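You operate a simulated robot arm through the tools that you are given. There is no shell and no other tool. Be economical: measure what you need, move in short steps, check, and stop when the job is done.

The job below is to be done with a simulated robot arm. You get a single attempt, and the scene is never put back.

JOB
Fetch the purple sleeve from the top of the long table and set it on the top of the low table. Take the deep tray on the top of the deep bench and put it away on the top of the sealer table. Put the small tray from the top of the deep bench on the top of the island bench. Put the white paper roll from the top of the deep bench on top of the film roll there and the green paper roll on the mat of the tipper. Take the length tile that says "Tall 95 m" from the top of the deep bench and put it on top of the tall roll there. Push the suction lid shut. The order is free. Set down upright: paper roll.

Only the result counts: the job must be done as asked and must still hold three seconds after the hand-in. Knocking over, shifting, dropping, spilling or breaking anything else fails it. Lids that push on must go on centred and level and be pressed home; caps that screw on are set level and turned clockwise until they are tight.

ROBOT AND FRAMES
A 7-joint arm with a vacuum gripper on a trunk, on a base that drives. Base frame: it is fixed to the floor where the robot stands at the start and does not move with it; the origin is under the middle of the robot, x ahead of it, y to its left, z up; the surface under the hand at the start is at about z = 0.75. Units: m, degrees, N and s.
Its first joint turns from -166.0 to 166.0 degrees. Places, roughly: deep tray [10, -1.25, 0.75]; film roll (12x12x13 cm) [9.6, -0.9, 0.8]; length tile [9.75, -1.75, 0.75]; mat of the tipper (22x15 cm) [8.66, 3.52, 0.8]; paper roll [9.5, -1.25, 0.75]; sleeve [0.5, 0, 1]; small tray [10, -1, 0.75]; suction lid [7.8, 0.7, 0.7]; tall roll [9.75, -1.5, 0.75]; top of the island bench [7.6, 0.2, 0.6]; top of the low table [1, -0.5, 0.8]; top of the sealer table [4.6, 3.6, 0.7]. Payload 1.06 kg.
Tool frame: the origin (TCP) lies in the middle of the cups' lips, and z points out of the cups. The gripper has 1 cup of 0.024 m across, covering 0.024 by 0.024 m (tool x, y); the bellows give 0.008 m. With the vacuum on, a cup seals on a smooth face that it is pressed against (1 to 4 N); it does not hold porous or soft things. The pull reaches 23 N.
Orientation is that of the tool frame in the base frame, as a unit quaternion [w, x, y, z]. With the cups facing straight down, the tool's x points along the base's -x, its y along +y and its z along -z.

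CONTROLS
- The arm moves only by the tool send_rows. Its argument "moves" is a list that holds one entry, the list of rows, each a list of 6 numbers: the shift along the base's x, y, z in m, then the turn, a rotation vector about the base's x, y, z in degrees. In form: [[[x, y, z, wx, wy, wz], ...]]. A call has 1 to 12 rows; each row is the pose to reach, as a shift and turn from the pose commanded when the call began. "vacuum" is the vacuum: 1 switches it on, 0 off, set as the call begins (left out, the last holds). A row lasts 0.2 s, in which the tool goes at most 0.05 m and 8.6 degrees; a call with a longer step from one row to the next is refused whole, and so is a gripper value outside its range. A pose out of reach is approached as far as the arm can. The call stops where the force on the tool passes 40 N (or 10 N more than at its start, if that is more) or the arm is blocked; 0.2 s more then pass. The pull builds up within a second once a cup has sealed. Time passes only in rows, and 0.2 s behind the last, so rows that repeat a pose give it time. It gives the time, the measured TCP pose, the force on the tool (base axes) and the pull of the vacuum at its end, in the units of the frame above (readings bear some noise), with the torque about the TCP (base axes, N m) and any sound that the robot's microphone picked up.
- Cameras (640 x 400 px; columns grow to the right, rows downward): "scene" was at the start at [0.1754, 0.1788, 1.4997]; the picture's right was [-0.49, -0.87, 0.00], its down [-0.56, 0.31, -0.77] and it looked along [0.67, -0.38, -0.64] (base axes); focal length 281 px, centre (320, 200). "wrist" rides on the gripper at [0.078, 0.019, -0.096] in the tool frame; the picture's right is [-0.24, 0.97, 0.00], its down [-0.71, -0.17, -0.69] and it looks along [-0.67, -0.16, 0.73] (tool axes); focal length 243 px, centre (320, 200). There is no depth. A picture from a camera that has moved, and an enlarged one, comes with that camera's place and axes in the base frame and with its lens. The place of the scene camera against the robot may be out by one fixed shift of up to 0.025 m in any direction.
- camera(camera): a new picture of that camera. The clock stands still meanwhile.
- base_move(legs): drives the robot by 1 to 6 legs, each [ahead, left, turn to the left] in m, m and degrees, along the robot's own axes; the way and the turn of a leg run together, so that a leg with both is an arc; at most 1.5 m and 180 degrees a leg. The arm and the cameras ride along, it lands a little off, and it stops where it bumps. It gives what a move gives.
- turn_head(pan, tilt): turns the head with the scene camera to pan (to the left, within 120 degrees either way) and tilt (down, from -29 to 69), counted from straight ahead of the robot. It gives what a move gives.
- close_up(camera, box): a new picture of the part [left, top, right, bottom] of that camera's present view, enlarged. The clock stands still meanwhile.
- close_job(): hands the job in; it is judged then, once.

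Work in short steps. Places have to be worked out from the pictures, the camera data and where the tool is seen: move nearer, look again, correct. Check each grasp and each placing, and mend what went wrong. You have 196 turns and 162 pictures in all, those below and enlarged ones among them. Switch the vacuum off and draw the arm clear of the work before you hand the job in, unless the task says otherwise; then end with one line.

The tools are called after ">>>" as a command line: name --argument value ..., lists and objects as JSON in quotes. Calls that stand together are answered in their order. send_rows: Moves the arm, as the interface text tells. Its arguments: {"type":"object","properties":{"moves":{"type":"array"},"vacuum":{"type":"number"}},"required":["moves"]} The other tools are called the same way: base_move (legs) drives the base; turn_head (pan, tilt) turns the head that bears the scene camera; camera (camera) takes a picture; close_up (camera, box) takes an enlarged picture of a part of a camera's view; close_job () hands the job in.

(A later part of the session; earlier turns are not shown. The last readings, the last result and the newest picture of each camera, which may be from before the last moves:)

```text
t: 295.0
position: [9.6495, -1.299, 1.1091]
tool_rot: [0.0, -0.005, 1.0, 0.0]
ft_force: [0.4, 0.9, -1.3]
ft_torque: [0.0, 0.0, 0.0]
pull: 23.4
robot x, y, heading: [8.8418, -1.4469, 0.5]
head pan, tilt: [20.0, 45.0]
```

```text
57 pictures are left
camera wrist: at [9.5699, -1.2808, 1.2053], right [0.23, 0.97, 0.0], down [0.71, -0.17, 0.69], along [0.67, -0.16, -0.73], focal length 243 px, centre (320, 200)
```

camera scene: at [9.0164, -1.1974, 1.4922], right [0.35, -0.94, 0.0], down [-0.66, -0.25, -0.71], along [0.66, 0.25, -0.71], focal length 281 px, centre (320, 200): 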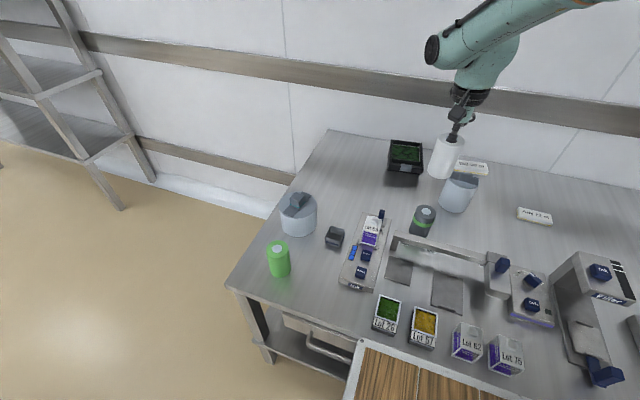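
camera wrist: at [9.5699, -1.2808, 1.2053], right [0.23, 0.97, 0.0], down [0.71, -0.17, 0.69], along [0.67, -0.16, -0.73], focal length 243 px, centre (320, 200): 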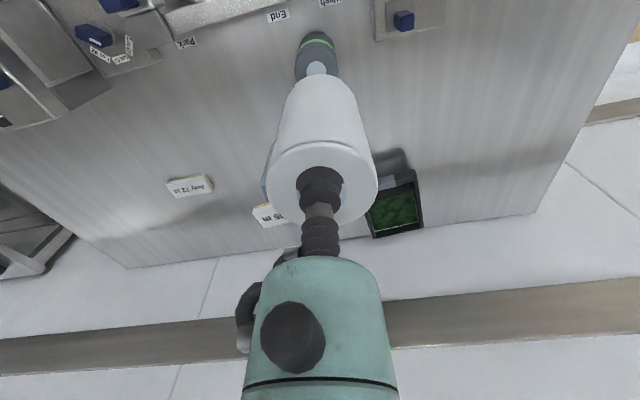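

>>> send_rows --moves '[[[-0.04, 0.025, 0, 0, 0, 0], [-0.08, 0.05, 0, 0, 0, 0], [-0.12, 0.075, 0, 0, 0, 0], [-0.16, 0.1, 0, 0, 0, 0], [-0.19, 0.13, 0, 0, 0, 0], [-0.21, 0.17, 0, 0, 0, 0], [-0.22, 0.2, 0, 0, 0, 0], [-0.22, 0.2, 0, 0, 0, 0]]]'

>>> close_up --camera "scene" --box '[258, 178, 338, 243]'

>>> camera --camera "wrist"

```text
t: 296.8
position: [9.4295, -1.0969, 1.1093]
tool_rot: [0.0, -0.004, 1.0, 0.0]
ft_force: [0.0, -1.3, -1.4]
ft_torque: [-0.03, -0.01, -0.01]
pull: 22.6
robot x, y, heading: [8.8426, -1.4454, 0.6]
head pan, tilt: [20.0, 45.0]
```

```text
6.15 times, centred on (298, 210) of scene
camera zoom: at [9.0164, -1.1974, 1.4922], right [0.35, -0.94, 0.0], down [-0.66, -0.25, -0.71], along [0.66, 0.25, -0.71], focal length 1728 px, centre (455, 135)
```

zoom: 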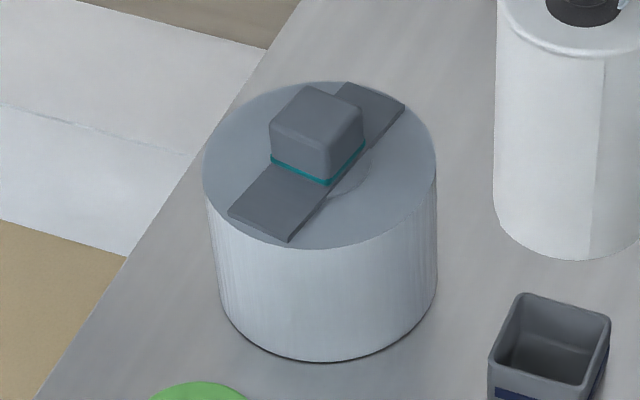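

```text
55 pictures are left
camera wrist: at [9.3499, -1.0793, 1.2047], right [0.23, 0.97, 0.0], down [0.71, -0.17, 0.69], along [0.67, -0.16, -0.73], focal length 243 px, centre (320, 200)
```

wrist: 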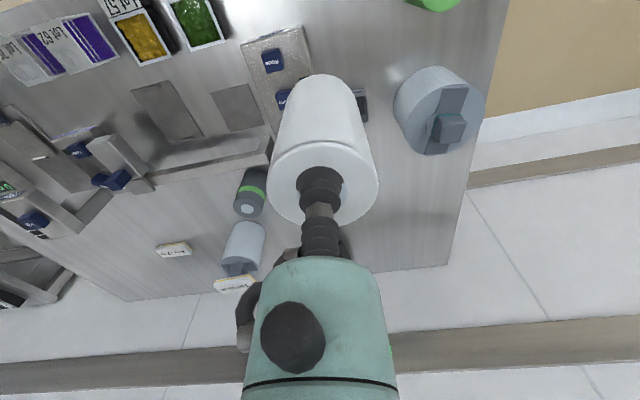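

Intersecting well-separated views gives knob top ≈(9.573, -0.937, 0.872). I move the roll above it (cup z≈1.06) and verify visually.

>>> send_rows --moves '[[[0.03, 0.035, 0, 0, 0, 0], [0.06, 0.07, 0, 0, 0, 0], [0.09, 0.105, 0, 0, 0, 0], [0.12, 0.135, 0, 0, 0, 0], [0.1435, 0.16, 0, 0, 0, 0], [0.1435, 0.16, -0.03, 0, 0, 0], [0.1435, 0.16, -0.05, 0, 0, 0], [0.1435, 0.16, -0.05, 0, 0, 0]]]'

>>> close_up --camera "scene" --box '[258, 138, 338, 238]'

>>> camera --camera "wrist"

```text
t: 298.6
position: [9.5742, -0.9384, 1.0604]
tool_rot: [0.0, -0.004, 1.0, 0.0]
ft_force: [-0.3, 0.5, -0.9]
ft_torque: [-0.02, 0.01, 0.0]
pull: 23.3
robot x, y, heading: [8.84, -1.4482, 0.2]
head pan, tilt: [20.0, 45.0]
```

```text
4.00 times, centred on (298, 188) of scene
camera zoom: at [9.0164, -1.1974, 1.4922], right [0.35, -0.94, 0.0], down [-0.66, -0.25, -0.71], along [0.66, 0.25, -0.71], focal length 1123 px, centre (408, 248)
```

zoom: 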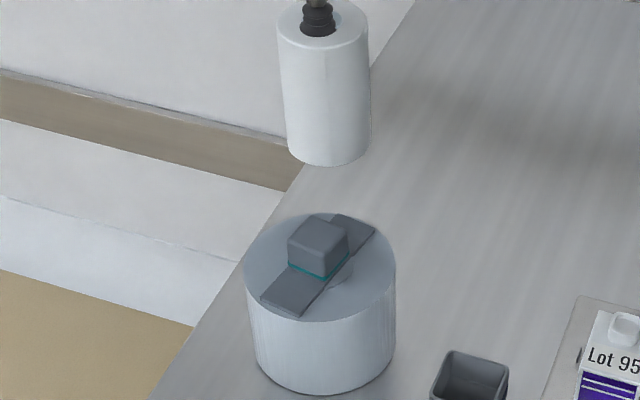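

```text
53 pictures are left
camera wrist: at [9.4938, -0.9192, 1.1563], right [0.23, 0.97, 0.0], down [0.71, -0.17, 0.69], along [0.67, -0.16, -0.73], focal length 243 px, centre (320, 200)
```

wrist: 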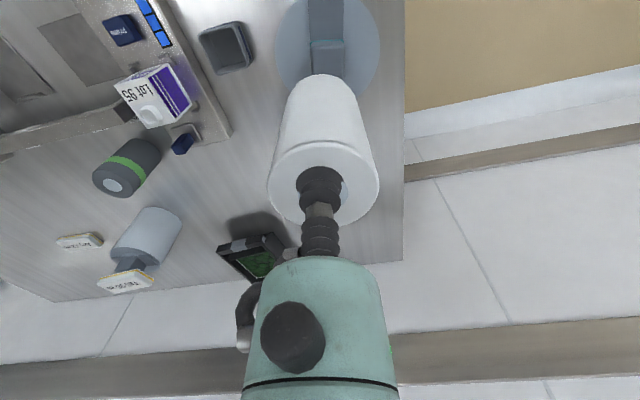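

Comparing roll and knob directly: the knob centre is nearer (9.570, -0.925). I shift by (-0.004, +0.013), lower to ~1 cm above, and check again.

>>> send_rows --moves '[[[-0.004, 0.013, 0, 0, 0, 0], [-0.004, 0.013, -0.03, 0, 0, 0], [-0.004, 0.013, -0.055, 0, 0, 0], [-0.004, 0.013, -0.065, 0, 0, 0], [-0.004, 0.013, -0.065, 0, 0, 0]]]'

>>> close_up --camera "scene" --box '[258, 178, 338, 228]'

>>> camera --camera "wrist"

```text
t: 299.8
position: [9.5709, -0.9235, 0.9959]
tool_rot: [0.001, -0.005, 1.0, 0.001]
ft_force: [-0.1, -0.5, -0.4]
ft_torque: [0.01, 0.0, -0.01]
pull: 22.5
robot x, y, heading: [8.8404, -1.4497, 0.7]
head pan, tilt: [20.0, 45.0]
```

```text
8.00 times, centred on (298, 203) of scene
camera zoom: at [9.0164, -1.1974, 1.4922], right [0.35, -0.94, 0.0], down [-0.66, -0.25, -0.71], along [0.66, 0.25, -0.71], focal length 2247 px, centre (496, 176)
```

zoom: 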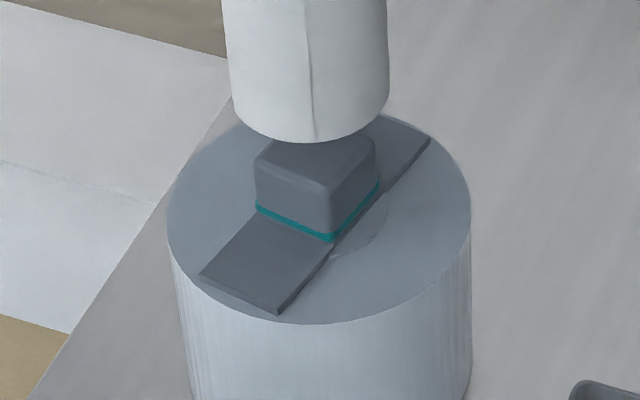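

```text
51 pictures are left
camera wrist: at [9.4907, -0.9058, 1.0915], right [0.23, 0.97, 0.0], down [0.71, -0.17, 0.69], along [0.67, -0.16, -0.73], focal length 243 px, centre (320, 200)
```

wrist: 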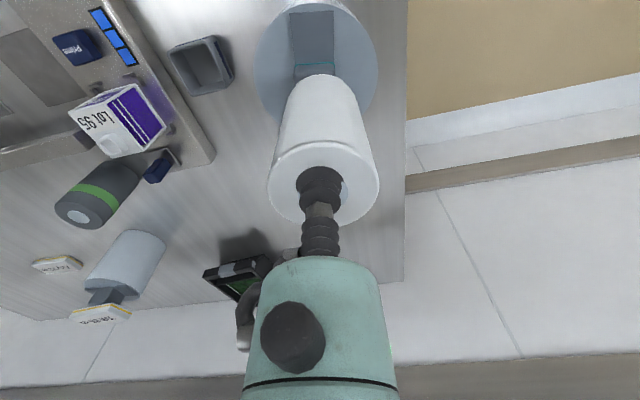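

The image comparison leaves either a height or a fore-aft uncertainty; contact height will settle it. I lower 12 mm gently and read the force.

>>> send_rows --moves '[[[0, -0.003, -0.004, 0, 0, 0], [0, -0.003, -0.008, 0, 0, 0], [0, -0.003, -0.012, 0, 0, 0], [0, -0.003, -0.012, 0, 0, 0]]]'

```text
t: 300.8
position: [9.5708, -0.928, 0.9842]
tool_rot: [0.0, -0.005, 1.0, 0.0]
ft_force: [-0.4, 0.6, -0.3]
ft_torque: [0.01, 0.0, -0.04]
pull: 22.9
robot x, y, heading: [8.8405, -1.4476, 0.3]
head pan, tilt: [20.0, 45.0]
```

>>> send_rows --moves '[[[0, 0, -0.002, 0, 0, 0], [0, 0, -0.004, 0, 0, 0], [0, 0, -0.006, 0, 0, 0], [0, 0, -0.006, 0, 0, 0]]]'

>>> close_up --camera "scene" --box '[258, 178, 338, 228]'

```text
t: 301.8
position: [9.5708, -0.9268, 0.9777]
tool_rot: [0.0, -0.004, 1.0, 0.0]
ft_force: [-0.1, 0.7, -0.4]
ft_torque: [-0.01, -0.01, 0.03]
pull: 23.0
robot x, y, heading: [8.8426, -1.4455, 0.8]
head pan, tilt: [20.0, 45.0]
```

```text
8.00 times, centred on (298, 203) of scene
camera zoom: at [9.0164, -1.1974, 1.4922], right [0.35, -0.94, 0.0], down [-0.66, -0.25, -0.71], along [0.66, 0.25, -0.71], focal length 2247 px, centre (496, 176)
```

zoom: 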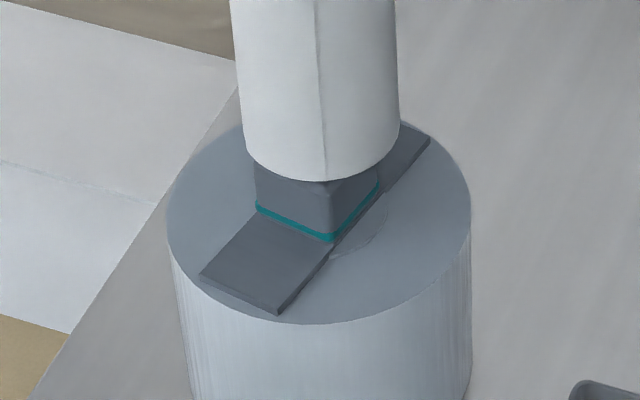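

Still no contact at 0.978, consistent with good alignment and lower knob. I continue down.

>>> send_rows --moves '[[[0, 0.002, -0.003, 0, 0, 0], [0, 0.002, -0.005, 0, 0, 0], [0, 0.002, -0.007, 0, 0, 0], [0, 0.002, -0.007, 0, 0, 0]]]'

```text
t: 302.8
position: [9.5703, -0.9257, 0.9715]
tool_rot: [0.0, -0.004, 1.0, 0.002]
ft_force: [1.0, -1.3, 16.4]
ft_torque: [0.02, -0.03, -0.01]
pull: 22.7
robot x, y, heading: [8.837, -1.445, 0.3]
head pan, tilt: [20.0, 45.0]
```

Contact at z≈0.973. I look to judge the fore-aft centring on the knob.

>>> close_up --camera "scene" --box '[258, 178, 338, 228]'

>>> close_up --camera "wrist" --box '[240, 0, 400, 100]'

```text
8.00 times, centred on (298, 203) of scene
camera zoom: at [9.0159, -1.1979, 1.4923], right [0.35, -0.94, 0.0], down [-0.66, -0.25, -0.71], along [0.66, 0.25, -0.71], focal length 2247 px, centre (496, 176)
```

zoom: 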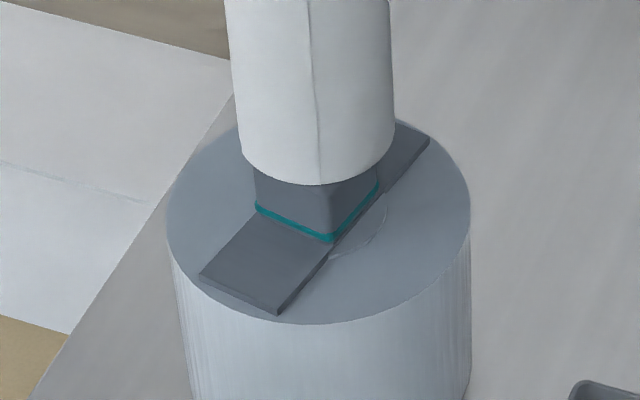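

```text
4.00 times, centred on (320, 50) of wrist
camera zoom: at [9.49, -0.9075, 1.0681], right [0.23, 0.97, 0.0], down [0.71, -0.17, 0.69], along [0.67, -0.15, -0.73], focal length 970 px, centre (320, 800)
```

zoom: 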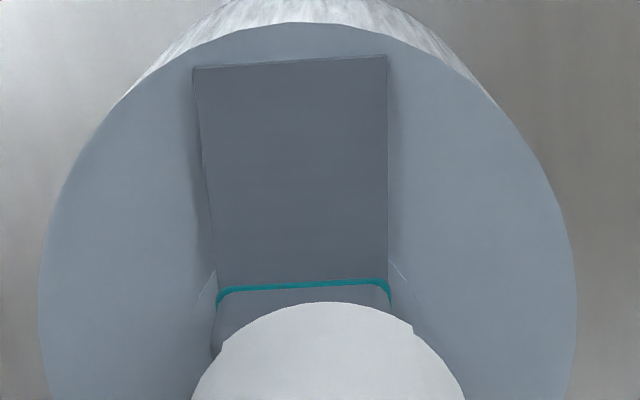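

Both views say the roll should go ~6 mm toward the robot and 3 mm right. I lift a bit, shift, and set down again.

>>> send_rows --moves '[[[0, 0, 0.005, 0, 0, 0], [0, 0, 0.009, 0, 0, 0], [-0.003, -0.002, 0.009, 0, 0, 0], [-0.006, -0.003, 0.009, 0, 0, 0], [-0.006, -0.003, 0.006, 0, 0, 0], [-0.006, -0.003, 0.004, 0, 0, 0], [-0.006, -0.003, 0.002, 0, 0, 0], [-0.006, -0.003, 0.001, 0, 0, 0], [-0.006, -0.003, 0.001, 0, 0, 0]]]'

>>> close_up --camera "wrist" --box '[240, 0, 400, 100]'

>>> close_up --camera "scene" --box '[258, 178, 338, 228]'

```text
t: 304.8
position: [9.5646, -0.9285, 0.9724]
tool_rot: [0.0, -0.005, 1.0, 0.001]
ft_force: [-0.9, -0.9, 3.6]
ft_torque: [0.0, 0.0, -0.04]
pull: 22.9
robot x, y, heading: [8.8401, -1.4498, 0.5]
head pan, tilt: [20.0, 45.0]
```

```text
4.00 times, centred on (320, 50) of wrist
camera zoom: at [9.4841, -0.9106, 1.0684], right [0.23, 0.97, 0.0], down [0.71, -0.17, 0.69], along [0.67, -0.16, -0.73], focal length 970 px, centre (320, 800)
```

zoom: 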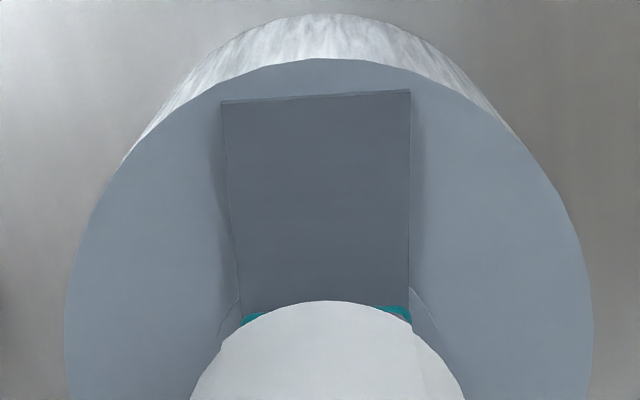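

```text
8.00 times, centred on (298, 203) of scene
camera zoom: at [9.0162, -1.1975, 1.4922], right [0.35, -0.94, 0.0], down [-0.66, -0.25, -0.71], along [0.66, 0.25, -0.71], focal length 2247 px, centre (496, 176)
```

zoom: 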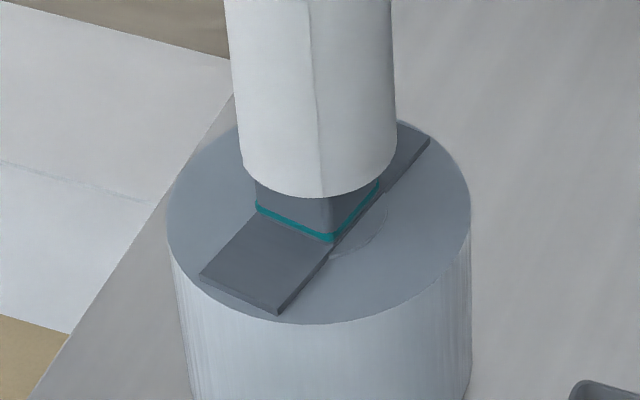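

Now it's centred in both views with light contact. I press 1.5 mm, release, wait, and go up.

>>> send_rows --moves '[[[0, 0, -0.0015, 0, 0, 0], [0, 0, -0.0015, 0, 0, 0], [0, 0, -0.0015, 0, 0, 0], [0, 0, -0.0015, 0, 0, 0], [0, 0, 0.002, 0, 0, 0], [0, 0, 0.006, 0, 0, 0], [0, 0, 0.02, 0, 0, 0], [0, 0, 0.05, 0, 0, 0], [0, 0, 0.09, 0, 0, 0], [0, 0, 0.13, 0, 0, 0], [-0.04, 0, 0.15, 0, 0, 0], [-0.08, 0, 0.16, 0, 0, 0]]]' --vacuum 0

>>> camera --camera "scene"

>>> camera --camera "wrist"

```text
t: 307.4
position: [9.4828, -0.9277, 1.1308]
tool_rot: [0.0, -0.004, 1.0, 0.0]
ft_force: [0.3, -0.1, 0.4]
ft_torque: [-0.01, 0.04, 0.0]
pull: 0.1
robot x, y, heading: [8.8437, -1.4486, 0.3]
head pan, tilt: [20.0, 45.0]
```

```text
45 pictures are left
camera scene: at [9.0171, -1.1973, 1.4921], right [0.35, -0.94, 0.0], down [-0.66, -0.25, -0.71], along [0.66, 0.25, -0.71], focal length 281 px, centre (320, 200)
```

scene: 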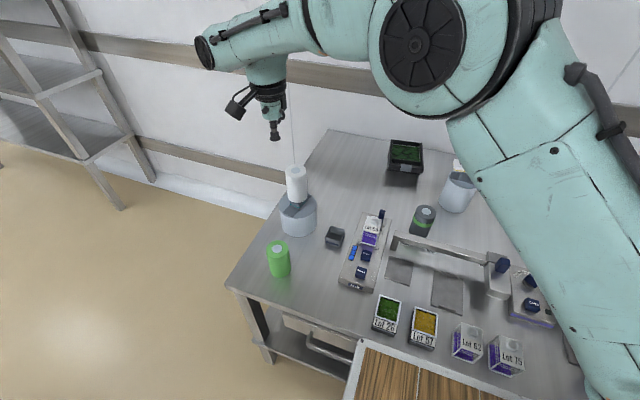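

```text
44 pictures are left
camera wrist: at [9.4034, -0.9094, 1.2265], right [0.23, 0.97, 0.0], down [0.71, -0.17, 0.69], along [0.67, -0.16, -0.73], focal length 243 px, centre (320, 200)
```

wrist: 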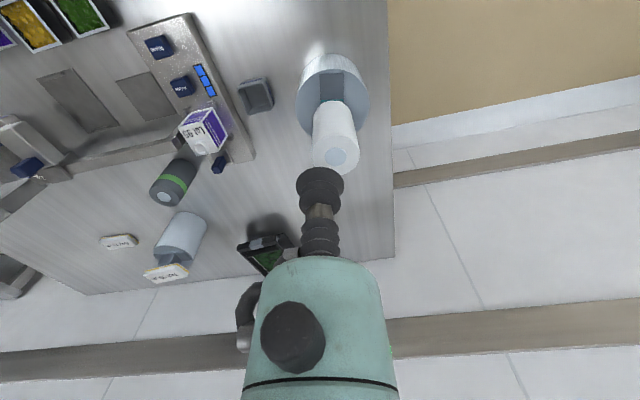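

White roll stands on the film roll. Next the green roll, core top near (9.39, -0.95). I move away from the white roll first, then down for a look.

>>> send_rows --moves '[[[-0.045, -0.01, 0, 0, 0, 0], [-0.09, -0.022, 0, 0, 0, 0], [-0.095, -0.022, -0.04, 0, 0, 0], [-0.095, -0.022, -0.08, 0, 0, 0], [-0.095, -0.022, -0.12, 0, 0, 0], [-0.095, -0.022, -0.16, 0, 0, 0], [-0.095, -0.022, -0.19, 0, 0, 0], [-0.095, -0.022, -0.19, 0, 0, 0]]]'

>>> close_up --camera "wrist" --box '[220, 40, 420, 200]'

```text
t: 309.2
position: [9.3884, -0.9508, 0.9407]
tool_rot: [-0.001, -0.005, 1.0, 0.0]
ft_force: [0.3, -0.2, -0.3]
ft_torque: [-0.03, -0.01, -0.05]
pull: 0.0
robot x, y, heading: [8.8421, -1.4493, 0.6]
head pan, tilt: [20.0, 45.0]
```

```text
2.50 times, centred on (320, 120) of wrist
camera zoom: at [9.3094, -0.9321, 1.0373], right [0.23, 0.97, 0.0], down [0.71, -0.17, 0.69], along [0.67, -0.16, -0.73], focal length 606 px, centre (320, 400)
```

zoom: 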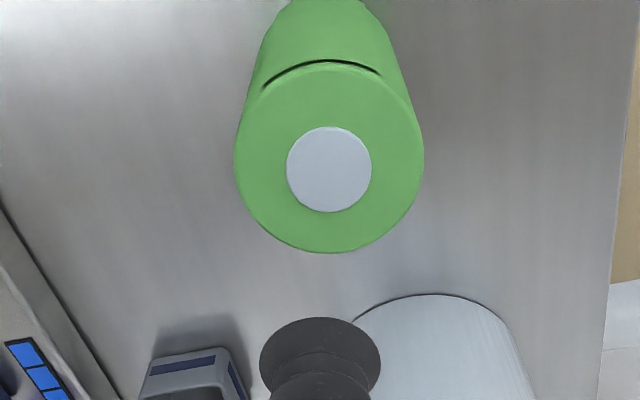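

Core centre ≈(9.383, -0.9475, 0.855). I align and descend with vacuum on.

>>> send_rows --moves '[[[-0.0055, 0.0035, -0.03, 0, 0, 0], [-0.0055, 0.0035, -0.06, 0, 0, 0], [-0.0055, 0.0035, -0.075, 0, 0, 0], [-0.0055, 0.0035, -0.082, 0, 0, 0], [-0.0055, 0.0035, -0.087, 0, 0, 0], [-0.0055, 0.0035, -0.09, 0, 0, 0], [-0.0055, 0.0035, -0.09, 0, 0, 0], [-0.0055, 0.0035, -0.09, 0, 0, 0]]]' --vacuum 1

```text
t: 311.0
position: [9.3853, -0.9487, 0.8504]
tool_rot: [0.001, -0.005, 1.0, 0.001]
ft_force: [-0.2, 0.5, -0.6]
ft_torque: [-0.02, 0.0, -0.03]
pull: 23.2
robot x, y, heading: [8.8415, -1.4447, 0.5]
head pan, tilt: [20.0, 45.0]
```

Sealed. Lift straight up, then draw it in toward the robot.

>>> send_rows --moves '[[[0, 0, 0.02, 0, 0, 0], [0, 0, 0.06, 0, 0, 0], [0, 0, 0.105, 0, 0, 0], [0, 0, 0.15, 0, 0, 0], [0, 0, 0.195, 0, 0, 0], [0, 0, 0.24, 0, 0, 0], [0, 0, 0.285, 0, 0, 0], [0, 0, 0.32, 0, 0, 0], [0, -0.04, 0.335, 0, 0, 0], [0, -0.085, 0.34, 0, 0, 0], [0, -0.13, 0.34, 0, 0, 0], [0, -0.17, 0.34, 0, 0, 0]]]'

>>> send_rows --moves '[[[0, -0.045, 0, 0, 0, 0], [-0.005, -0.09, 0, 0, 0, 0], [-0.01, -0.135, 0, 0, 0, 0], [-0.02, -0.18, 0, 0, 0, 0], [-0.03, -0.22, 0, 0, 0, 0], [-0.04, -0.26, 0, 0, 0, 0], [-0.05, -0.3, 0, 0, 0, 0], [-0.05, -0.3, 0, 0, 0, 0]]]'

>>> camera --camera "scene"

```text
t: 313.6
position: [9.386, -1.1183, 1.1916]
tool_rot: [0.0, -0.004, 1.0, -0.001]
ft_force: [-0.5, -0.2, -1.0]
ft_torque: [-0.05, 0.02, 0.0]
pull: 22.8
robot x, y, heading: [8.8394, -1.4486, 0.5]
head pan, tilt: [20.0, 45.0]
```

```text
t: 315.4
position: [9.3327, -1.4175, 1.1913]
tool_rot: [-0.001, -0.004, 1.0, 0.0]
ft_force: [1.0, 0.7, -0.8]
ft_torque: [0.04, -0.01, 0.02]
pull: 23.1
robot x, y, heading: [8.844, -1.4496, 0.4]
head pan, tilt: [20.0, 45.0]
```

```text
42 pictures are left
camera scene: at [9.0164, -1.1974, 1.4922], right [0.35, -0.94, 0.0], down [-0.66, -0.25, -0.71], along [0.66, 0.25, -0.71], focal length 281 px, centre (320, 200)
```

scene: 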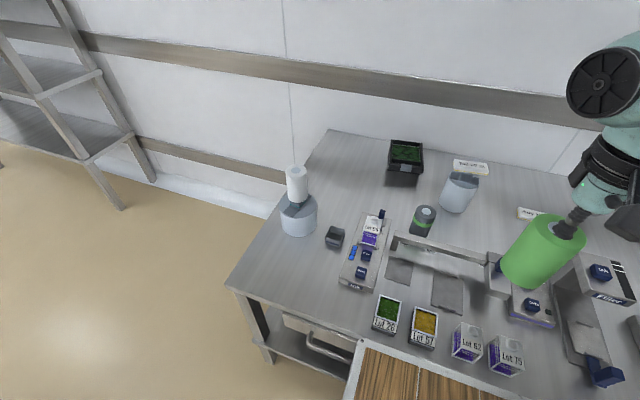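

Held well. I drive north to the tipper bench: back off 5 cm, strafe left ~2.95 m, turn to face +y.

>>> base_move --legs '[[-0.05, 0, 0], [0, 1.45, 0], [0, 1.45, 0], [0, 0, 89.5]]'

>>> turn_head --pan 15 --tilt 25

>>> camera --camera "scene"

```text
t: 333.9
position: [8.6664, 1.9478, 1.1917]
tool_rot: [0.0, 0.727, -0.687, 0.0]
ft_force: [-0.2, 0.6, -0.7]
ft_torque: [-0.01, 0.0, -0.01]
pull: 22.9
robot x, y, heading: [8.7187, 1.4587, 93.3]
head pan, tilt: [20.0, 45.0]
```

```text
t: 334.7
position: [8.6666, 1.947, 1.1922]
tool_rot: [0.0, 0.727, -0.687, 0.0]
ft_force: [0.0, -1.1, -0.8]
ft_torque: [0.02, -0.01, 0.0]
pull: 23.0
robot x, y, heading: [8.7218, 1.4567, 93.1]
head pan, tilt: [15.0, 25.0]
```

```text
41 pictures are left
camera scene: at [8.4766, 1.6423, 1.5227], right [0.95, 0.31, 0.0], down [0.13, -0.4, -0.91], along [-0.28, 0.86, -0.42], focal length 281 px, centre (320, 200)
```

scene: 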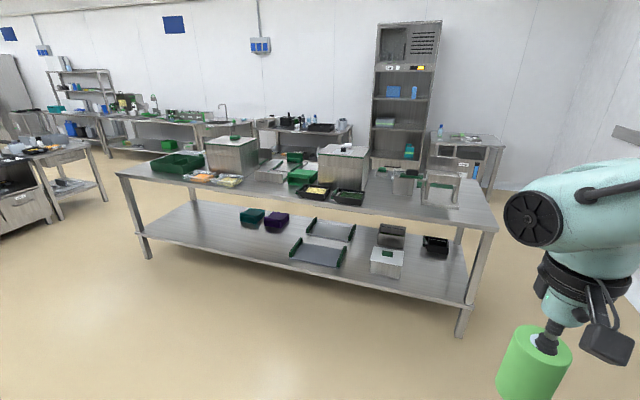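

The tipper stands at the right end of the bench (leg at ≈(8.92, 3.08)). I drive up to y≈2.5 and look.

>>> base_move --legs '[[0, 0, -3], [1.06, 0, 0]]'

>>> turn_head --pan -5 --tilt 38

>>> camera --camera "scene"

```text
t: 340.6
position: [8.6748, 3.0284, 1.1914]
tool_rot: [0.0, 0.713, -0.701, -0.001]
ft_force: [0.5, 0.4, -0.4]
ft_torque: [-0.01, 0.02, 0.02]
pull: 22.7
robot x, y, heading: [8.7079, 2.5355, 90.6]
head pan, tilt: [15.0, 25.0]
```

```text
t: 341.5
position: [8.6764, 3.0277, 1.1917]
tool_rot: [0.0, 0.713, -0.701, 0.0]
ft_force: [-0.1, 0.2, -1.4]
ft_torque: [-0.01, 0.01, 0.02]
pull: 22.6
robot x, y, heading: [8.7085, 2.5311, 90.8]
head pan, tilt: [-5.0, 38.0]
```

```text
40 pictures are left
camera scene: at [8.5039, 2.7287, 1.5025], right [1.0, -0.07, 0.0], down [-0.04, -0.61, -0.79], along [0.06, 0.79, -0.62], focal length 281 px, centre (320, 200)
```

scene: 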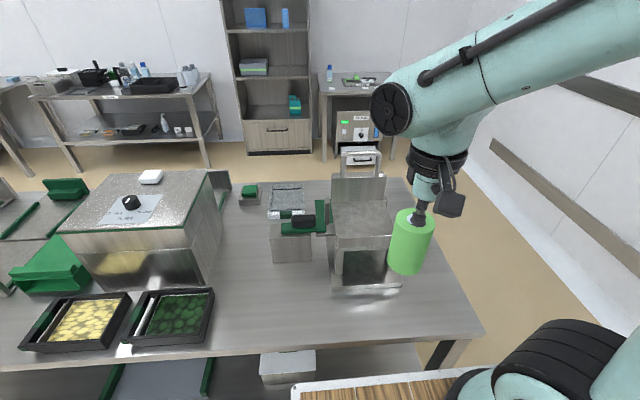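

>>> close_up --camera "scene" --box '[230, 130, 440, 300]'

>>> camera --camera "wrist"

```text
2.35 times, centred on (335, 215) of scene
camera zoom: at [8.5039, 2.7287, 1.5025], right [1.0, -0.07, 0.0], down [-0.04, -0.61, -0.79], along [0.06, 0.79, -0.62], focal length 661 px, centre (285, 165)
```

zoom: 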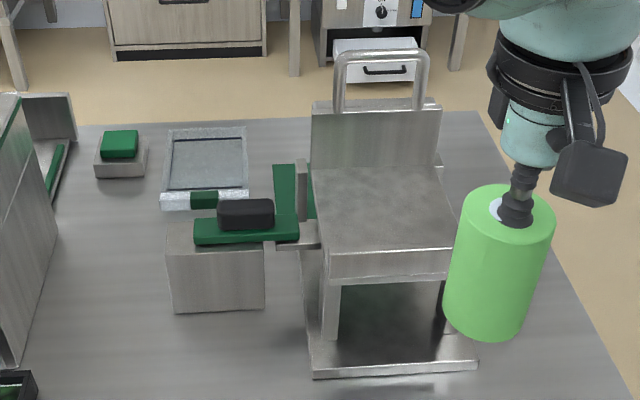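

```text
38 pictures are left
camera wrist: at [8.6567, 2.9496, 1.2876], right [-0.98, 0.22, 0.0], down [0.16, 0.71, 0.69], along [0.15, 0.67, -0.73], focal length 243 px, centre (320, 200)
```

wrist: 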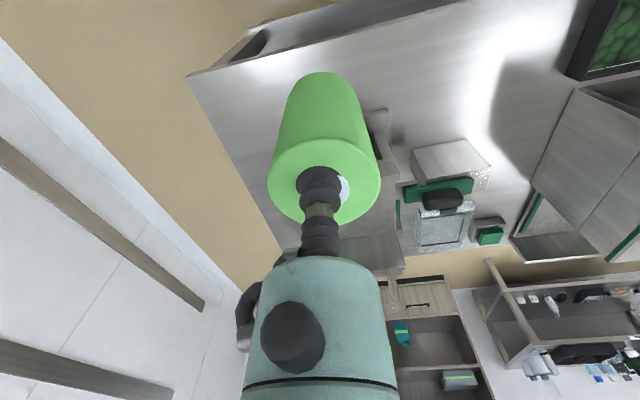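

The tipper looks like a low seat with back plate; I need a clearer top view. I swing the roll aside (to +x) and use the wrist camera.

>>> send_rows --moves '[[[0.045, 0, 0.01, 0, 0, 0], [0.09, 0, 0.02, 0, 0, 0], [0.135, 0, 0.03, 0, 0, 0], [0.18, 0, 0.04, 0, 0, 0], [0.225, 0.02, 0.05, 0, 0, 0], [0.25, 0.05, 0.06, 0, 0, 0], [0.25, 0.09, 0.08, 0, 0, 0], [0.25, 0.13, 0.09, 0, 0, 0], [0.25, 0.16, 0.1, 0, 0, 0], [0.25, 0.16, 0.1, 0, 0, 0]]]'

>>> camera --camera "wrist"

>>> close_up --camera "scene" --box '[300, 130, 460, 300]'

```text
refused: row 5 steps farther than a row can; nothing moved
```

```text
37 pictures are left
camera wrist: at [8.6567, 2.9496, 1.2876], right [-0.98, 0.22, 0.0], down [0.16, 0.71, 0.69], along [0.15, 0.67, -0.73], focal length 243 px, centre (320, 200)
```

wrist: 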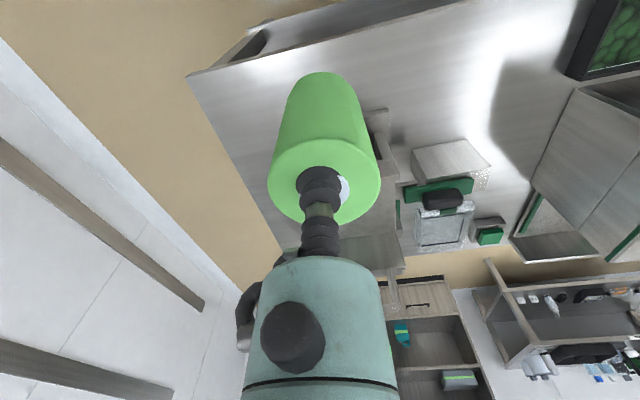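

```text
2.35 times, centred on (380, 215) of scene
camera zoom: at [8.5039, 2.7287, 1.5025], right [1.0, -0.07, 0.0], down [-0.04, -0.61, -0.79], along [0.06, 0.79, -0.62], focal length 661 px, centre (179, 165)
```

zoom: 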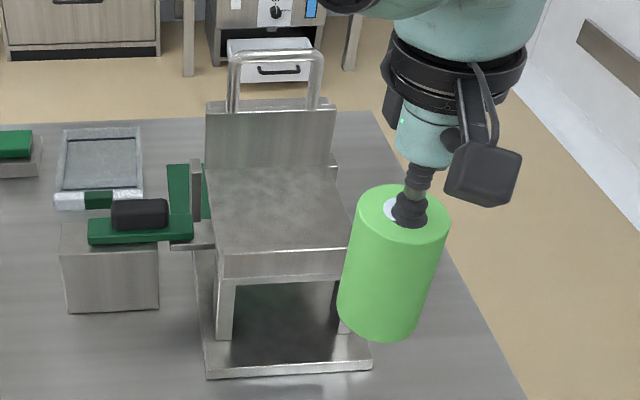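

One step was too long. I redo the sideways swing with smaller steps.

>>> send_rows --moves '[[[0.04, 0, 0.01, 0, 0, 0], [0.08, 0, 0.02, 0, 0, 0], [0.12, 0, 0.03, 0, 0, 0], [0.16, 0, 0.04, 0, 0, 0], [0.2, 0.01, 0.05, 0, 0, 0], [0.23, 0.03, 0.06, 0, 0, 0], [0.25, 0.06, 0.08, 0, 0, 0], [0.25, 0.1, 0.09, 0, 0, 0], [0.25, 0.14, 0.1, 0, 0, 0], [0.25, 0.16, 0.1, 0, 0, 0]]]'

```text
t: 343.7
position: [8.9263, 3.1867, 1.2908]
tool_rot: [0.0, 0.712, -0.702, 0.0]
ft_force: [0.2, -0.9, -0.2]
ft_torque: [0.01, 0.03, 0.01]
pull: 23.2
robot x, y, heading: [8.7042, 2.5336, 90.9]
head pan, tilt: [-5.0, 38.0]
```

>>> camera --camera "wrist"

>>> close_up --camera "scene" --box '[300, 130, 460, 300]'

```text
35 pictures are left
camera wrist: at [8.907, 3.1088, 1.3881], right [-0.98, 0.22, 0.0], down [0.16, 0.71, 0.69], along [0.15, 0.67, -0.73], focal length 243 px, centre (320, 200)
```

wrist: 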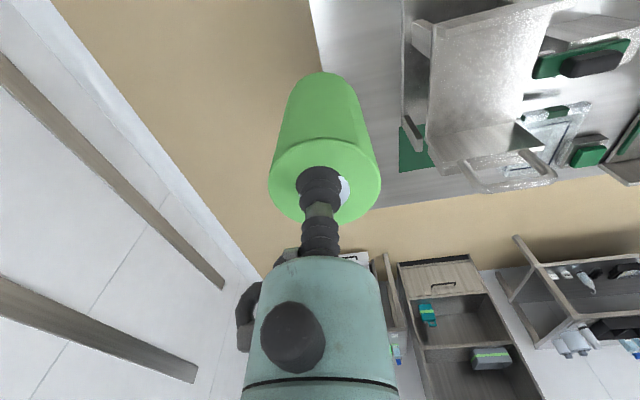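

```text
2.35 times, centred on (380, 215) of scene
camera zoom: at [8.504, 2.7283, 1.5025], right [1.0, -0.07, 0.0], down [-0.04, -0.61, -0.79], along [0.06, 0.79, -0.62], focal length 661 px, centre (179, 165)
```

zoom: 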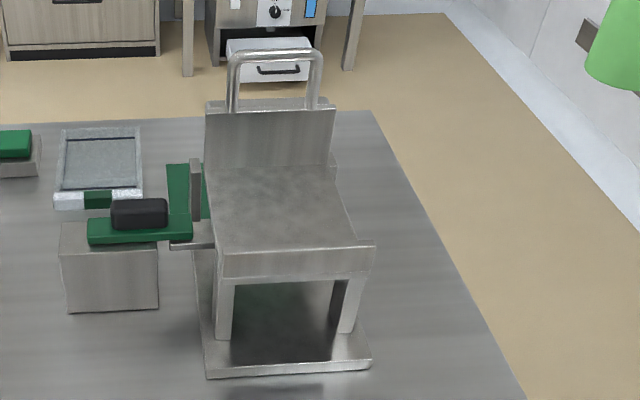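

The wrist view reveals the green mat on the base behind the tipper's back plate, around (8.66–8.73, 3.51) – matching the given spot. The east end gives clear access. I retract the arm first.

>>> send_rows --moves '[[[-0.03, -0.03, 0, 0, 0, 0], [-0.06, -0.06, 0, 0, 0, 0], [-0.09, -0.09, 0, 0, 0, 0], [-0.12, -0.12, 0, 0, 0, 0], [-0.15, -0.14, 0, 0, 0, 0], [-0.18, -0.15, 0, 0, 0, 0], [-0.21, -0.16, 0, 0, 0, 0], [-0.21, -0.16, 0, 0, 0, 0]]]'

>>> base_move --legs '[[-0.3, 0, -0.9], [0, -0.8, 0], [1.25, 0, 0], [0, 0, 90]]'

>>> turn_head --pan 8 --tilt 42

>>> camera --camera "scene"

```text
t: 345.5
position: [8.7163, 3.0305, 1.2905]
tool_rot: [0.0, 0.712, -0.703, 0.0]
ft_force: [0.5, 0.0, -1.2]
ft_torque: [-0.04, 0.02, -0.03]
pull: 22.6
robot x, y, heading: [8.708, 2.5332, 90.5]
head pan, tilt: [-5.0, 38.0]
```

```text
t: 361.1
position: [8.982, 3.4832, 1.2905]
tool_rot: [0.0, 1.0, 0.028, 0.0]
ft_force: [0.5, 0.4, -1.3]
ft_torque: [0.02, -0.01, -0.02]
pull: 22.8
robot x, y, heading: [9.4766, 3.4925, -176.8]
head pan, tilt: [-5.0, 38.0]
```

```text
t: 361.9
position: [8.983, 3.4826, 1.2901]
tool_rot: [0.0, 1.0, 0.028, 0.0]
ft_force: [1.0, 0.2, -1.5]
ft_torque: [0.02, 0.03, -0.01]
pull: 22.8
robot x, y, heading: [9.4751, 3.4942, -176.9]
head pan, tilt: [8.0, 42.0]
```

```text
33 pictures are left
camera scene: at [9.3078, 3.2739, 1.4965], right [-0.19, 0.98, 0.0], down [0.66, 0.13, -0.74], along [-0.73, -0.14, -0.67], focal length 281 px, centre (320, 200)
```

scene: 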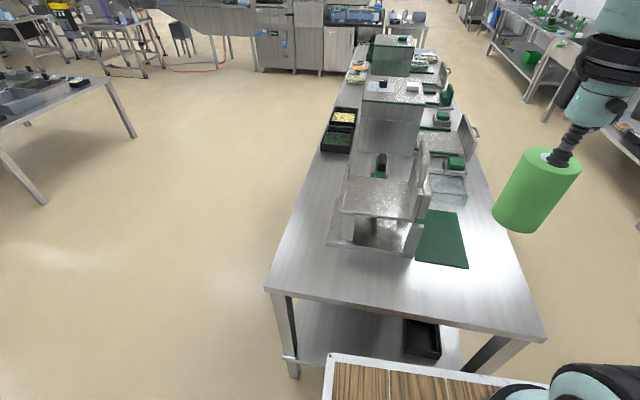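

The mat is now in plain view, centre ≈(8.667, 3.526). I bring the roll over (8.68, 3.535) and lower to z≈1.02.

>>> send_rows --moves '[[[-0.045, 0.009, 0, 0, 0, 0], [-0.09, 0.018, 0, 0, 0, 0], [-0.135, 0.027, 0, 0, 0, 0], [-0.18, 0.036, 0, 0, 0, 0], [-0.225, 0.045, 0, 0, 0, 0], [-0.27, 0.052, 0, 0, 0, 0], [-0.303, 0.052, -0.03, 0, 0, 0], [-0.303, 0.052, -0.075, 0, 0, 0], [-0.303, 0.052, -0.12, 0, 0, 0], [-0.303, 0.052, -0.165, 0, 0, 0], [-0.303, 0.052, -0.21, 0, 0, 0], [-0.303, 0.052, -0.255, 0, 0, 0]]]'

>>> close_up --camera "scene" --box '[320, 120, 560, 280]'

```text
t: 364.5
position: [8.6792, 3.5357, 1.0357]
tool_rot: [0.0, 1.0, 0.028, -0.001]
ft_force: [-0.7, -1.2, -0.6]
ft_torque: [0.0, 0.03, -0.02]
pull: 22.8
robot x, y, heading: [9.4793, 3.4901, -177.0]
head pan, tilt: [8.0, 42.0]
```

```text
2.50 times, centred on (440, 200) of scene
camera zoom: at [9.3083, 3.2739, 1.4965], right [-0.19, 0.98, 0.0], down [0.66, 0.13, -0.74], along [-0.73, -0.14, -0.67], focal length 702 px, centre (20, 200)
```

zoom: 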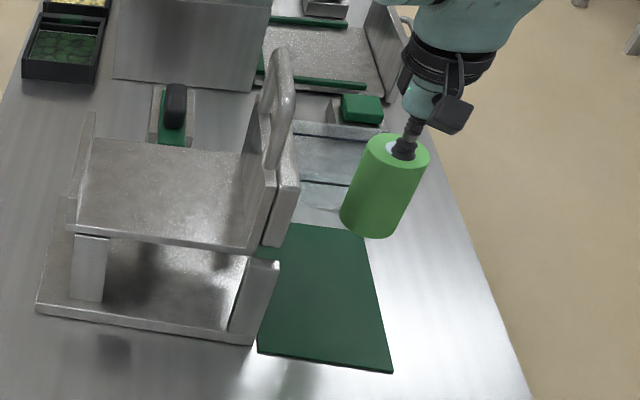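

Predicted landing is slightly right of the mat's middle; I shift y by -0.016 and lower to near contact.

>>> send_rows --moves '[[[0, -0.016, 0, 0, 0, 0], [0, -0.016, -0.04, 0, 0, 0], [0, -0.016, -0.08, 0, 0, 0], [0, -0.016, -0.105, 0, 0, 0], [0, -0.016, -0.115, 0, 0, 0], [0, -0.016, -0.115, 0, 0, 0]]]'

>>> close_up --camera "scene" --box '[320, 120, 560, 280]'

```text
t: 365.9
position: [8.6794, 3.5195, 0.923]
tool_rot: [0.0, 1.0, 0.028, 0.0]
ft_force: [0.2, -0.6, -1.1]
ft_torque: [0.0, -0.04, -0.02]
pull: 22.9
robot x, y, heading: [9.475, 3.4964, -176.9]
head pan, tilt: [8.0, 42.0]
```

```text
2.50 times, centred on (440, 200) of scene
camera zoom: at [9.3079, 3.2738, 1.4965], right [-0.19, 0.98, 0.0], down [0.66, 0.13, -0.74], along [-0.73, -0.14, -0.67], focal length 702 px, centre (20, 200)
```

zoom: 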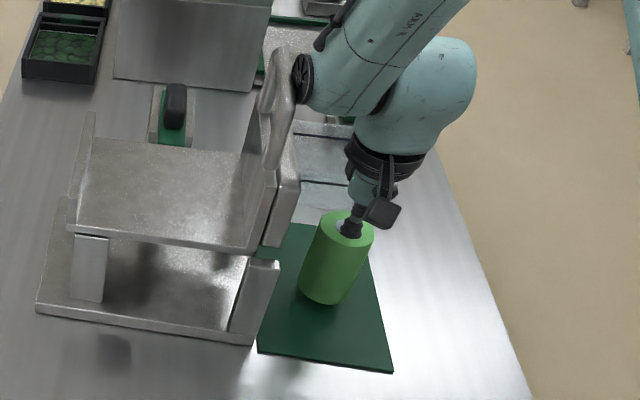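

Good placement. Continue down gently.

>>> send_rows --moves '[[[0, 0, -0.005, 0, 0, 0], [0, 0, -0.01, 0, 0, 0], [0, 0, -0.014, 0, 0, 0], [0, 0, -0.017, 0, 0, 0], [0, 0, -0.017, 0, 0, 0]]]'

```text
t: 367.1
position: [8.6797, 3.5201, 0.9039]
tool_rot: [0.001, 1.0, 0.028, 0.0]
ft_force: [1.0, 0.3, 3.2]
ft_torque: [-0.03, -0.02, -0.01]
pull: 22.8
robot x, y, heading: [9.4806, 3.4953, -176.7]
head pan, tilt: [8.0, 42.0]
```

Contact (3 N). A hair lower, release, wait, and rise.

>>> send_rows --moves '[[[0, 0, -0.002, 0, 0, 0], [0, 0, -0.002, 0, 0, 0], [0, 0, -0.002, 0, 0, 0], [0, 0, -0.002, 0, 0, 0], [0, 0, 0.002, 0, 0, 0], [0, 0, 0.006, 0, 0, 0], [0, 0, 0.02, 0, 0, 0], [0, 0, 0.06, 0, 0, 0], [0, 0, 0.105, 0, 0, 0], [0, 0, 0.15, 0, 0, 0], [0, 0, 0.195, 0, 0, 0], [0, 0, 0.24, 0, 0, 0]]]' --vacuum 0

>>> close_up --camera "scene" --box '[320, 120, 560, 280]'

```text
t: 369.7
position: [8.6783, 3.5187, 1.1429]
tool_rot: [0.0, 1.0, 0.027, 0.001]
ft_force: [0.6, 0.8, 0.0]
ft_torque: [-0.01, -0.01, 0.02]
pull: 0.0
robot x, y, heading: [9.4778, 3.4917, -176.9]
head pan, tilt: [8.0, 42.0]
```

```text
2.50 times, centred on (440, 200) of scene
camera zoom: at [9.3074, 3.2738, 1.4964], right [-0.19, 0.98, 0.0], down [0.66, 0.13, -0.74], along [-0.73, -0.14, -0.67], focal length 702 px, centre (20, 200)
```

zoom: 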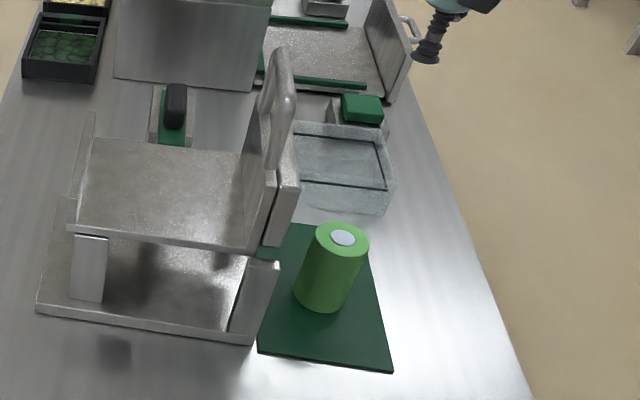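

Green roll stands on the mat. Now the deep tray: retract the arm, then drive back to the north side of the deep bench.

>>> send_rows --moves '[[[0.04, 0, 0.02, 0, 0, 0], [0.08, 0, 0.04, 0, 0, 0], [0.12, 0, 0.06, 0, 0, 0], [0.16, 0, 0.08, 0, 0, 0], [0.2, -0.01, 0.1, 0, 0, 0], [0.24, -0.02, 0.1, 0, 0, 0], [0.28, -0.03, 0.1, 0, 0, 0], [0.3, -0.03, 0.1, 0, 0, 0]]]'

>>> base_move --legs '[[0, 0, 86.9], [1.45, 0, 0], [1.45, 0, 0], [0.55, 0, 0]]'

```text
t: 371.5
position: [8.9811, 3.4882, 1.2453]
tool_rot: [0.0, 1.0, 0.028, 0.0]
ft_force: [-0.2, 0.1, 0.3]
ft_torque: [0.02, -0.05, 0.0]
pull: 0.1
robot x, y, heading: [9.4796, 3.4957, -176.7]
head pan, tilt: [8.0, 42.0]
```

```text
t: 392.2
position: [9.4804, -0.4997, 1.2449]
tool_rot: [0.0, 0.707, 0.707, -0.001]
ft_force: [-0.5, -0.1, 0.0]
ft_torque: [-0.02, 0.02, 0.01]
pull: 0.1
robot x, y, heading: [9.5009, -0.0032, -90.2]
head pan, tilt: [8.0, 42.0]
```

>>> base_move --legs '[[0, 0.27, 0], [0.34, 0, 0]]'

>>> send_rows --moves '[[[0.03, -0.03, -0.01, 0, 0, 0], [0.06, -0.06, -0.02, 0, 0, 0], [0.09, -0.09, -0.04, 0, 0, 0], [0.12, -0.12, -0.06, 0, 0, 0], [0.15, -0.15, -0.08, 0, 0, 0], [0.18, -0.18, -0.1, 0, 0, 0], [0.2, -0.21, -0.12, 0, 0, 0], [0.21, -0.22, -0.16, 0, 0, 0], [0.21, -0.22, -0.2, 0, 0, 0], [0.21, -0.22, -0.2, 0, 0, 0]]]'

>>> camera --camera "wrist"

```text
t: 395.9
position: [9.7436, -0.8318, 1.2444]
tool_rot: [-0.001, 0.709, 0.705, 0.0]
ft_force: [0.1, -0.2, -0.2]
ft_torque: [-0.01, 0.02, 0.0]
pull: 0.1
robot x, y, heading: [9.7684, -0.3363, -90.5]
head pan, tilt: [8.0, 42.0]
```

```text
t: 398.1
position: [9.9532, -1.0538, 1.0432]
tool_rot: [-0.001, 0.71, 0.704, 0.0]
ft_force: [0.0, -0.4, 0.5]
ft_torque: [0.01, 0.01, 0.05]
pull: 0.0
robot x, y, heading: [9.7696, -0.335, -90.4]
head pan, tilt: [8.0, 42.0]
```

```text
29 pictures are left
camera wrist: at [9.9719, -0.9745, 1.1396], right [0.97, -0.24, 0.0], down [-0.18, -0.71, 0.69], along [-0.17, -0.66, -0.73], focal length 243 px, centre (320, 200)
```

wrist: 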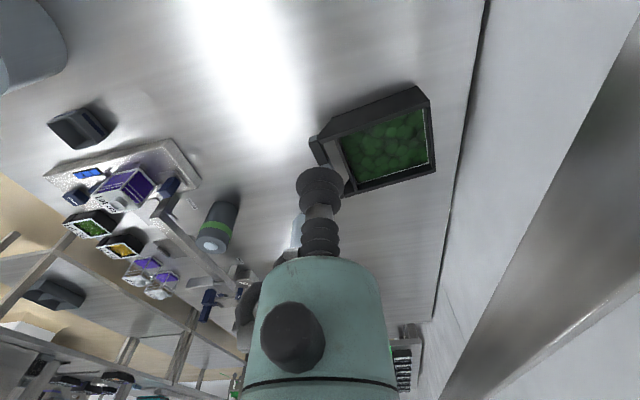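

>>> close_up --camera "wrist" --box '[300, 75, 450, 205]'

>>> close_up --camera "scene" --box '[250, 100, 370, 200]'

```text
3.08 times, centred on (375, 140) of wrist
camera zoom: at [9.9719, -0.9745, 1.1396], right [0.97, -0.24, 0.0], down [-0.18, -0.71, 0.69], along [-0.17, -0.66, -0.73], focal length 746 px, centre (151, 385)
```

zoom: 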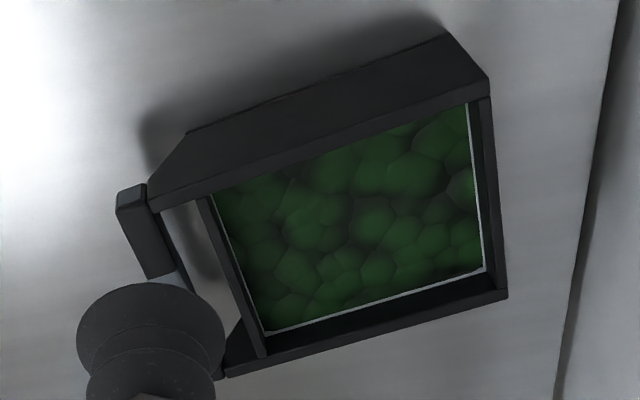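

```text
4.00 times, centred on (310, 150) of scene
camera zoom: at [9.9897, -0.5105, 1.4965], right [-0.99, -0.13, 0.0], down [-0.09, 0.66, -0.74], along [0.1, -0.74, -0.67], focal length 1123 px, centre (360, 400)
```

zoom: 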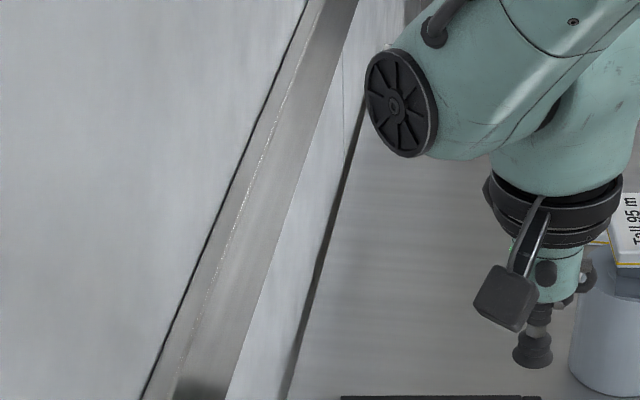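

The deep tray's food seems covered by a recessed film (bright line around). I move above its centre ≈(10.022, -1.203) at z≈0.90 and take a look.

>>> send_rows --moves '[[[0.02, -0.04, 0, 0, 0, 0], [0.04, -0.08, 0, 0, 0, 0], [0.06, -0.12, 0, 0, 0, 0], [0.069, -0.149, -0.03, 0, 0, 0], [0.069, -0.149, -0.075, 0, 0, 0], [0.069, -0.149, -0.12, 0, 0, 0], [0.069, -0.149, -0.16, 0, 0, 0], [0.069, -0.149, -0.16, 0, 0, 0]]]' --vacuum 1

>>> camera --camera "wrist"

```text
t: 399.9
position: [10.0216, -1.2012, 0.8859]
tool_rot: [0.0, 0.709, 0.705, 0.0]
ft_force: [0.0, 0.0, -0.2]
ft_torque: [0.02, 0.01, -0.03]
pull: 0.0
robot x, y, heading: [9.7651, -0.3377, -90.4]
head pan, tilt: [8.0, 42.0]
```

```text
26 pictures are left
camera wrist: at [10.0395, -1.123, 0.9809], right [0.97, -0.24, 0.0], down [-0.18, -0.71, 0.69], along [-0.17, -0.66, -0.73], focal length 243 px, centre (320, 200)
```

wrist: 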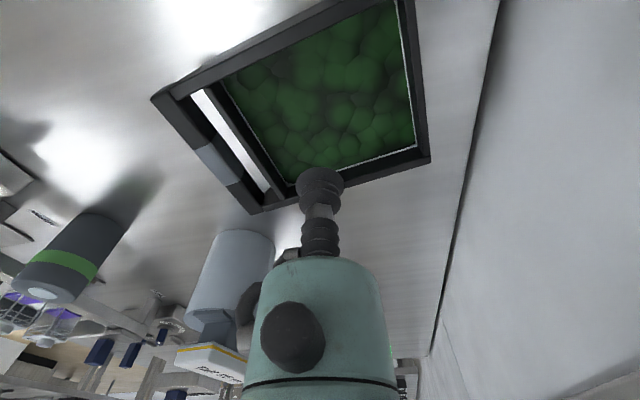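

Film centre ≈(10.026, -1.193). I correct and descend in small steps, expecting contact around 0.79–0.80.

>>> send_rows --moves '[[[0.003, 0.008, -0.03, 0, 0, 0], [0.003, 0.008, -0.06, 0, 0, 0], [0.003, 0.008, -0.07, 0, 0, 0], [0.003, 0.008, -0.075, 0, 0, 0], [0.003, 0.008, -0.079, 0, 0, 0], [0.003, 0.008, -0.082, 0, 0, 0], [0.003, 0.008, -0.082, 0, 0, 0]]]'

```text
t: 401.5
position: [10.0255, -1.194, 0.8037]
tool_rot: [0.0, 0.709, 0.705, 0.0]
ft_force: [-0.5, -0.6, -1.1]
ft_torque: [-0.01, 0.02, -0.02]
pull: 23.0
robot x, y, heading: [9.7691, -0.3347, -90.5]
head pan, tilt: [8.0, 42.0]
```

Sealed on the film at z≈0.804. I lift and check.

>>> send_rows --moves '[[[0, 0, 0.01, 0, 0, 0], [0, 0, 0.03, 0, 0, 0], [0, 0, 0.07, 0, 0, 0], [0, 0, 0.115, 0, 0, 0], [0, 0, 0.16, 0, 0, 0], [0, 0, 0.205, 0, 0, 0], [0, 0, 0.25, 0, 0, 0], [0, 0.03, 0.28, 0, 0, 0], [-0.02, 0.07, 0.3, 0, 0, 0], [-0.04, 0.11, 0.32, 0, 0, 0], [-0.06, 0.15, 0.34, 0, 0, 0], [-0.08, 0.19, 0.36, 0, 0, 0]]]'

>>> camera --camera "wrist"

```text
t: 404.1
position: [9.9444, -1.0033, 1.1606]
tool_rot: [0.0, 0.71, 0.704, 0.0]
ft_force: [-0.7, -0.2, 0.5]
ft_torque: [0.01, 0.01, -0.03]
pull: 0.0
robot x, y, heading: [9.7684, -0.3347, -90.5]
head pan, tilt: [8.0, 42.0]
```

```text
25 pictures are left
camera wrist: at [9.9633, -0.9244, 1.2564], right [0.97, -0.24, 0.0], down [-0.18, -0.71, 0.68], along [-0.17, -0.66, -0.73], focal length 243 px, centre (320, 200)
```

wrist: 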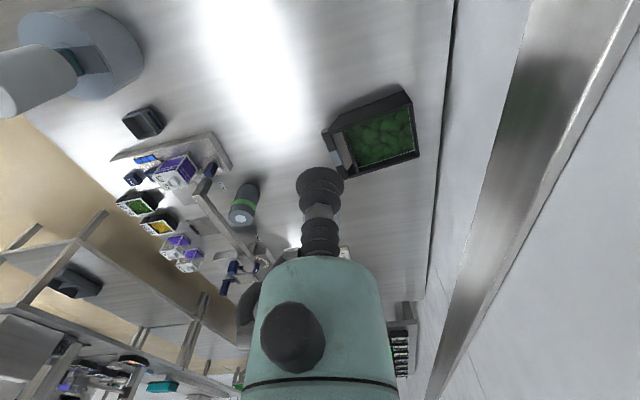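

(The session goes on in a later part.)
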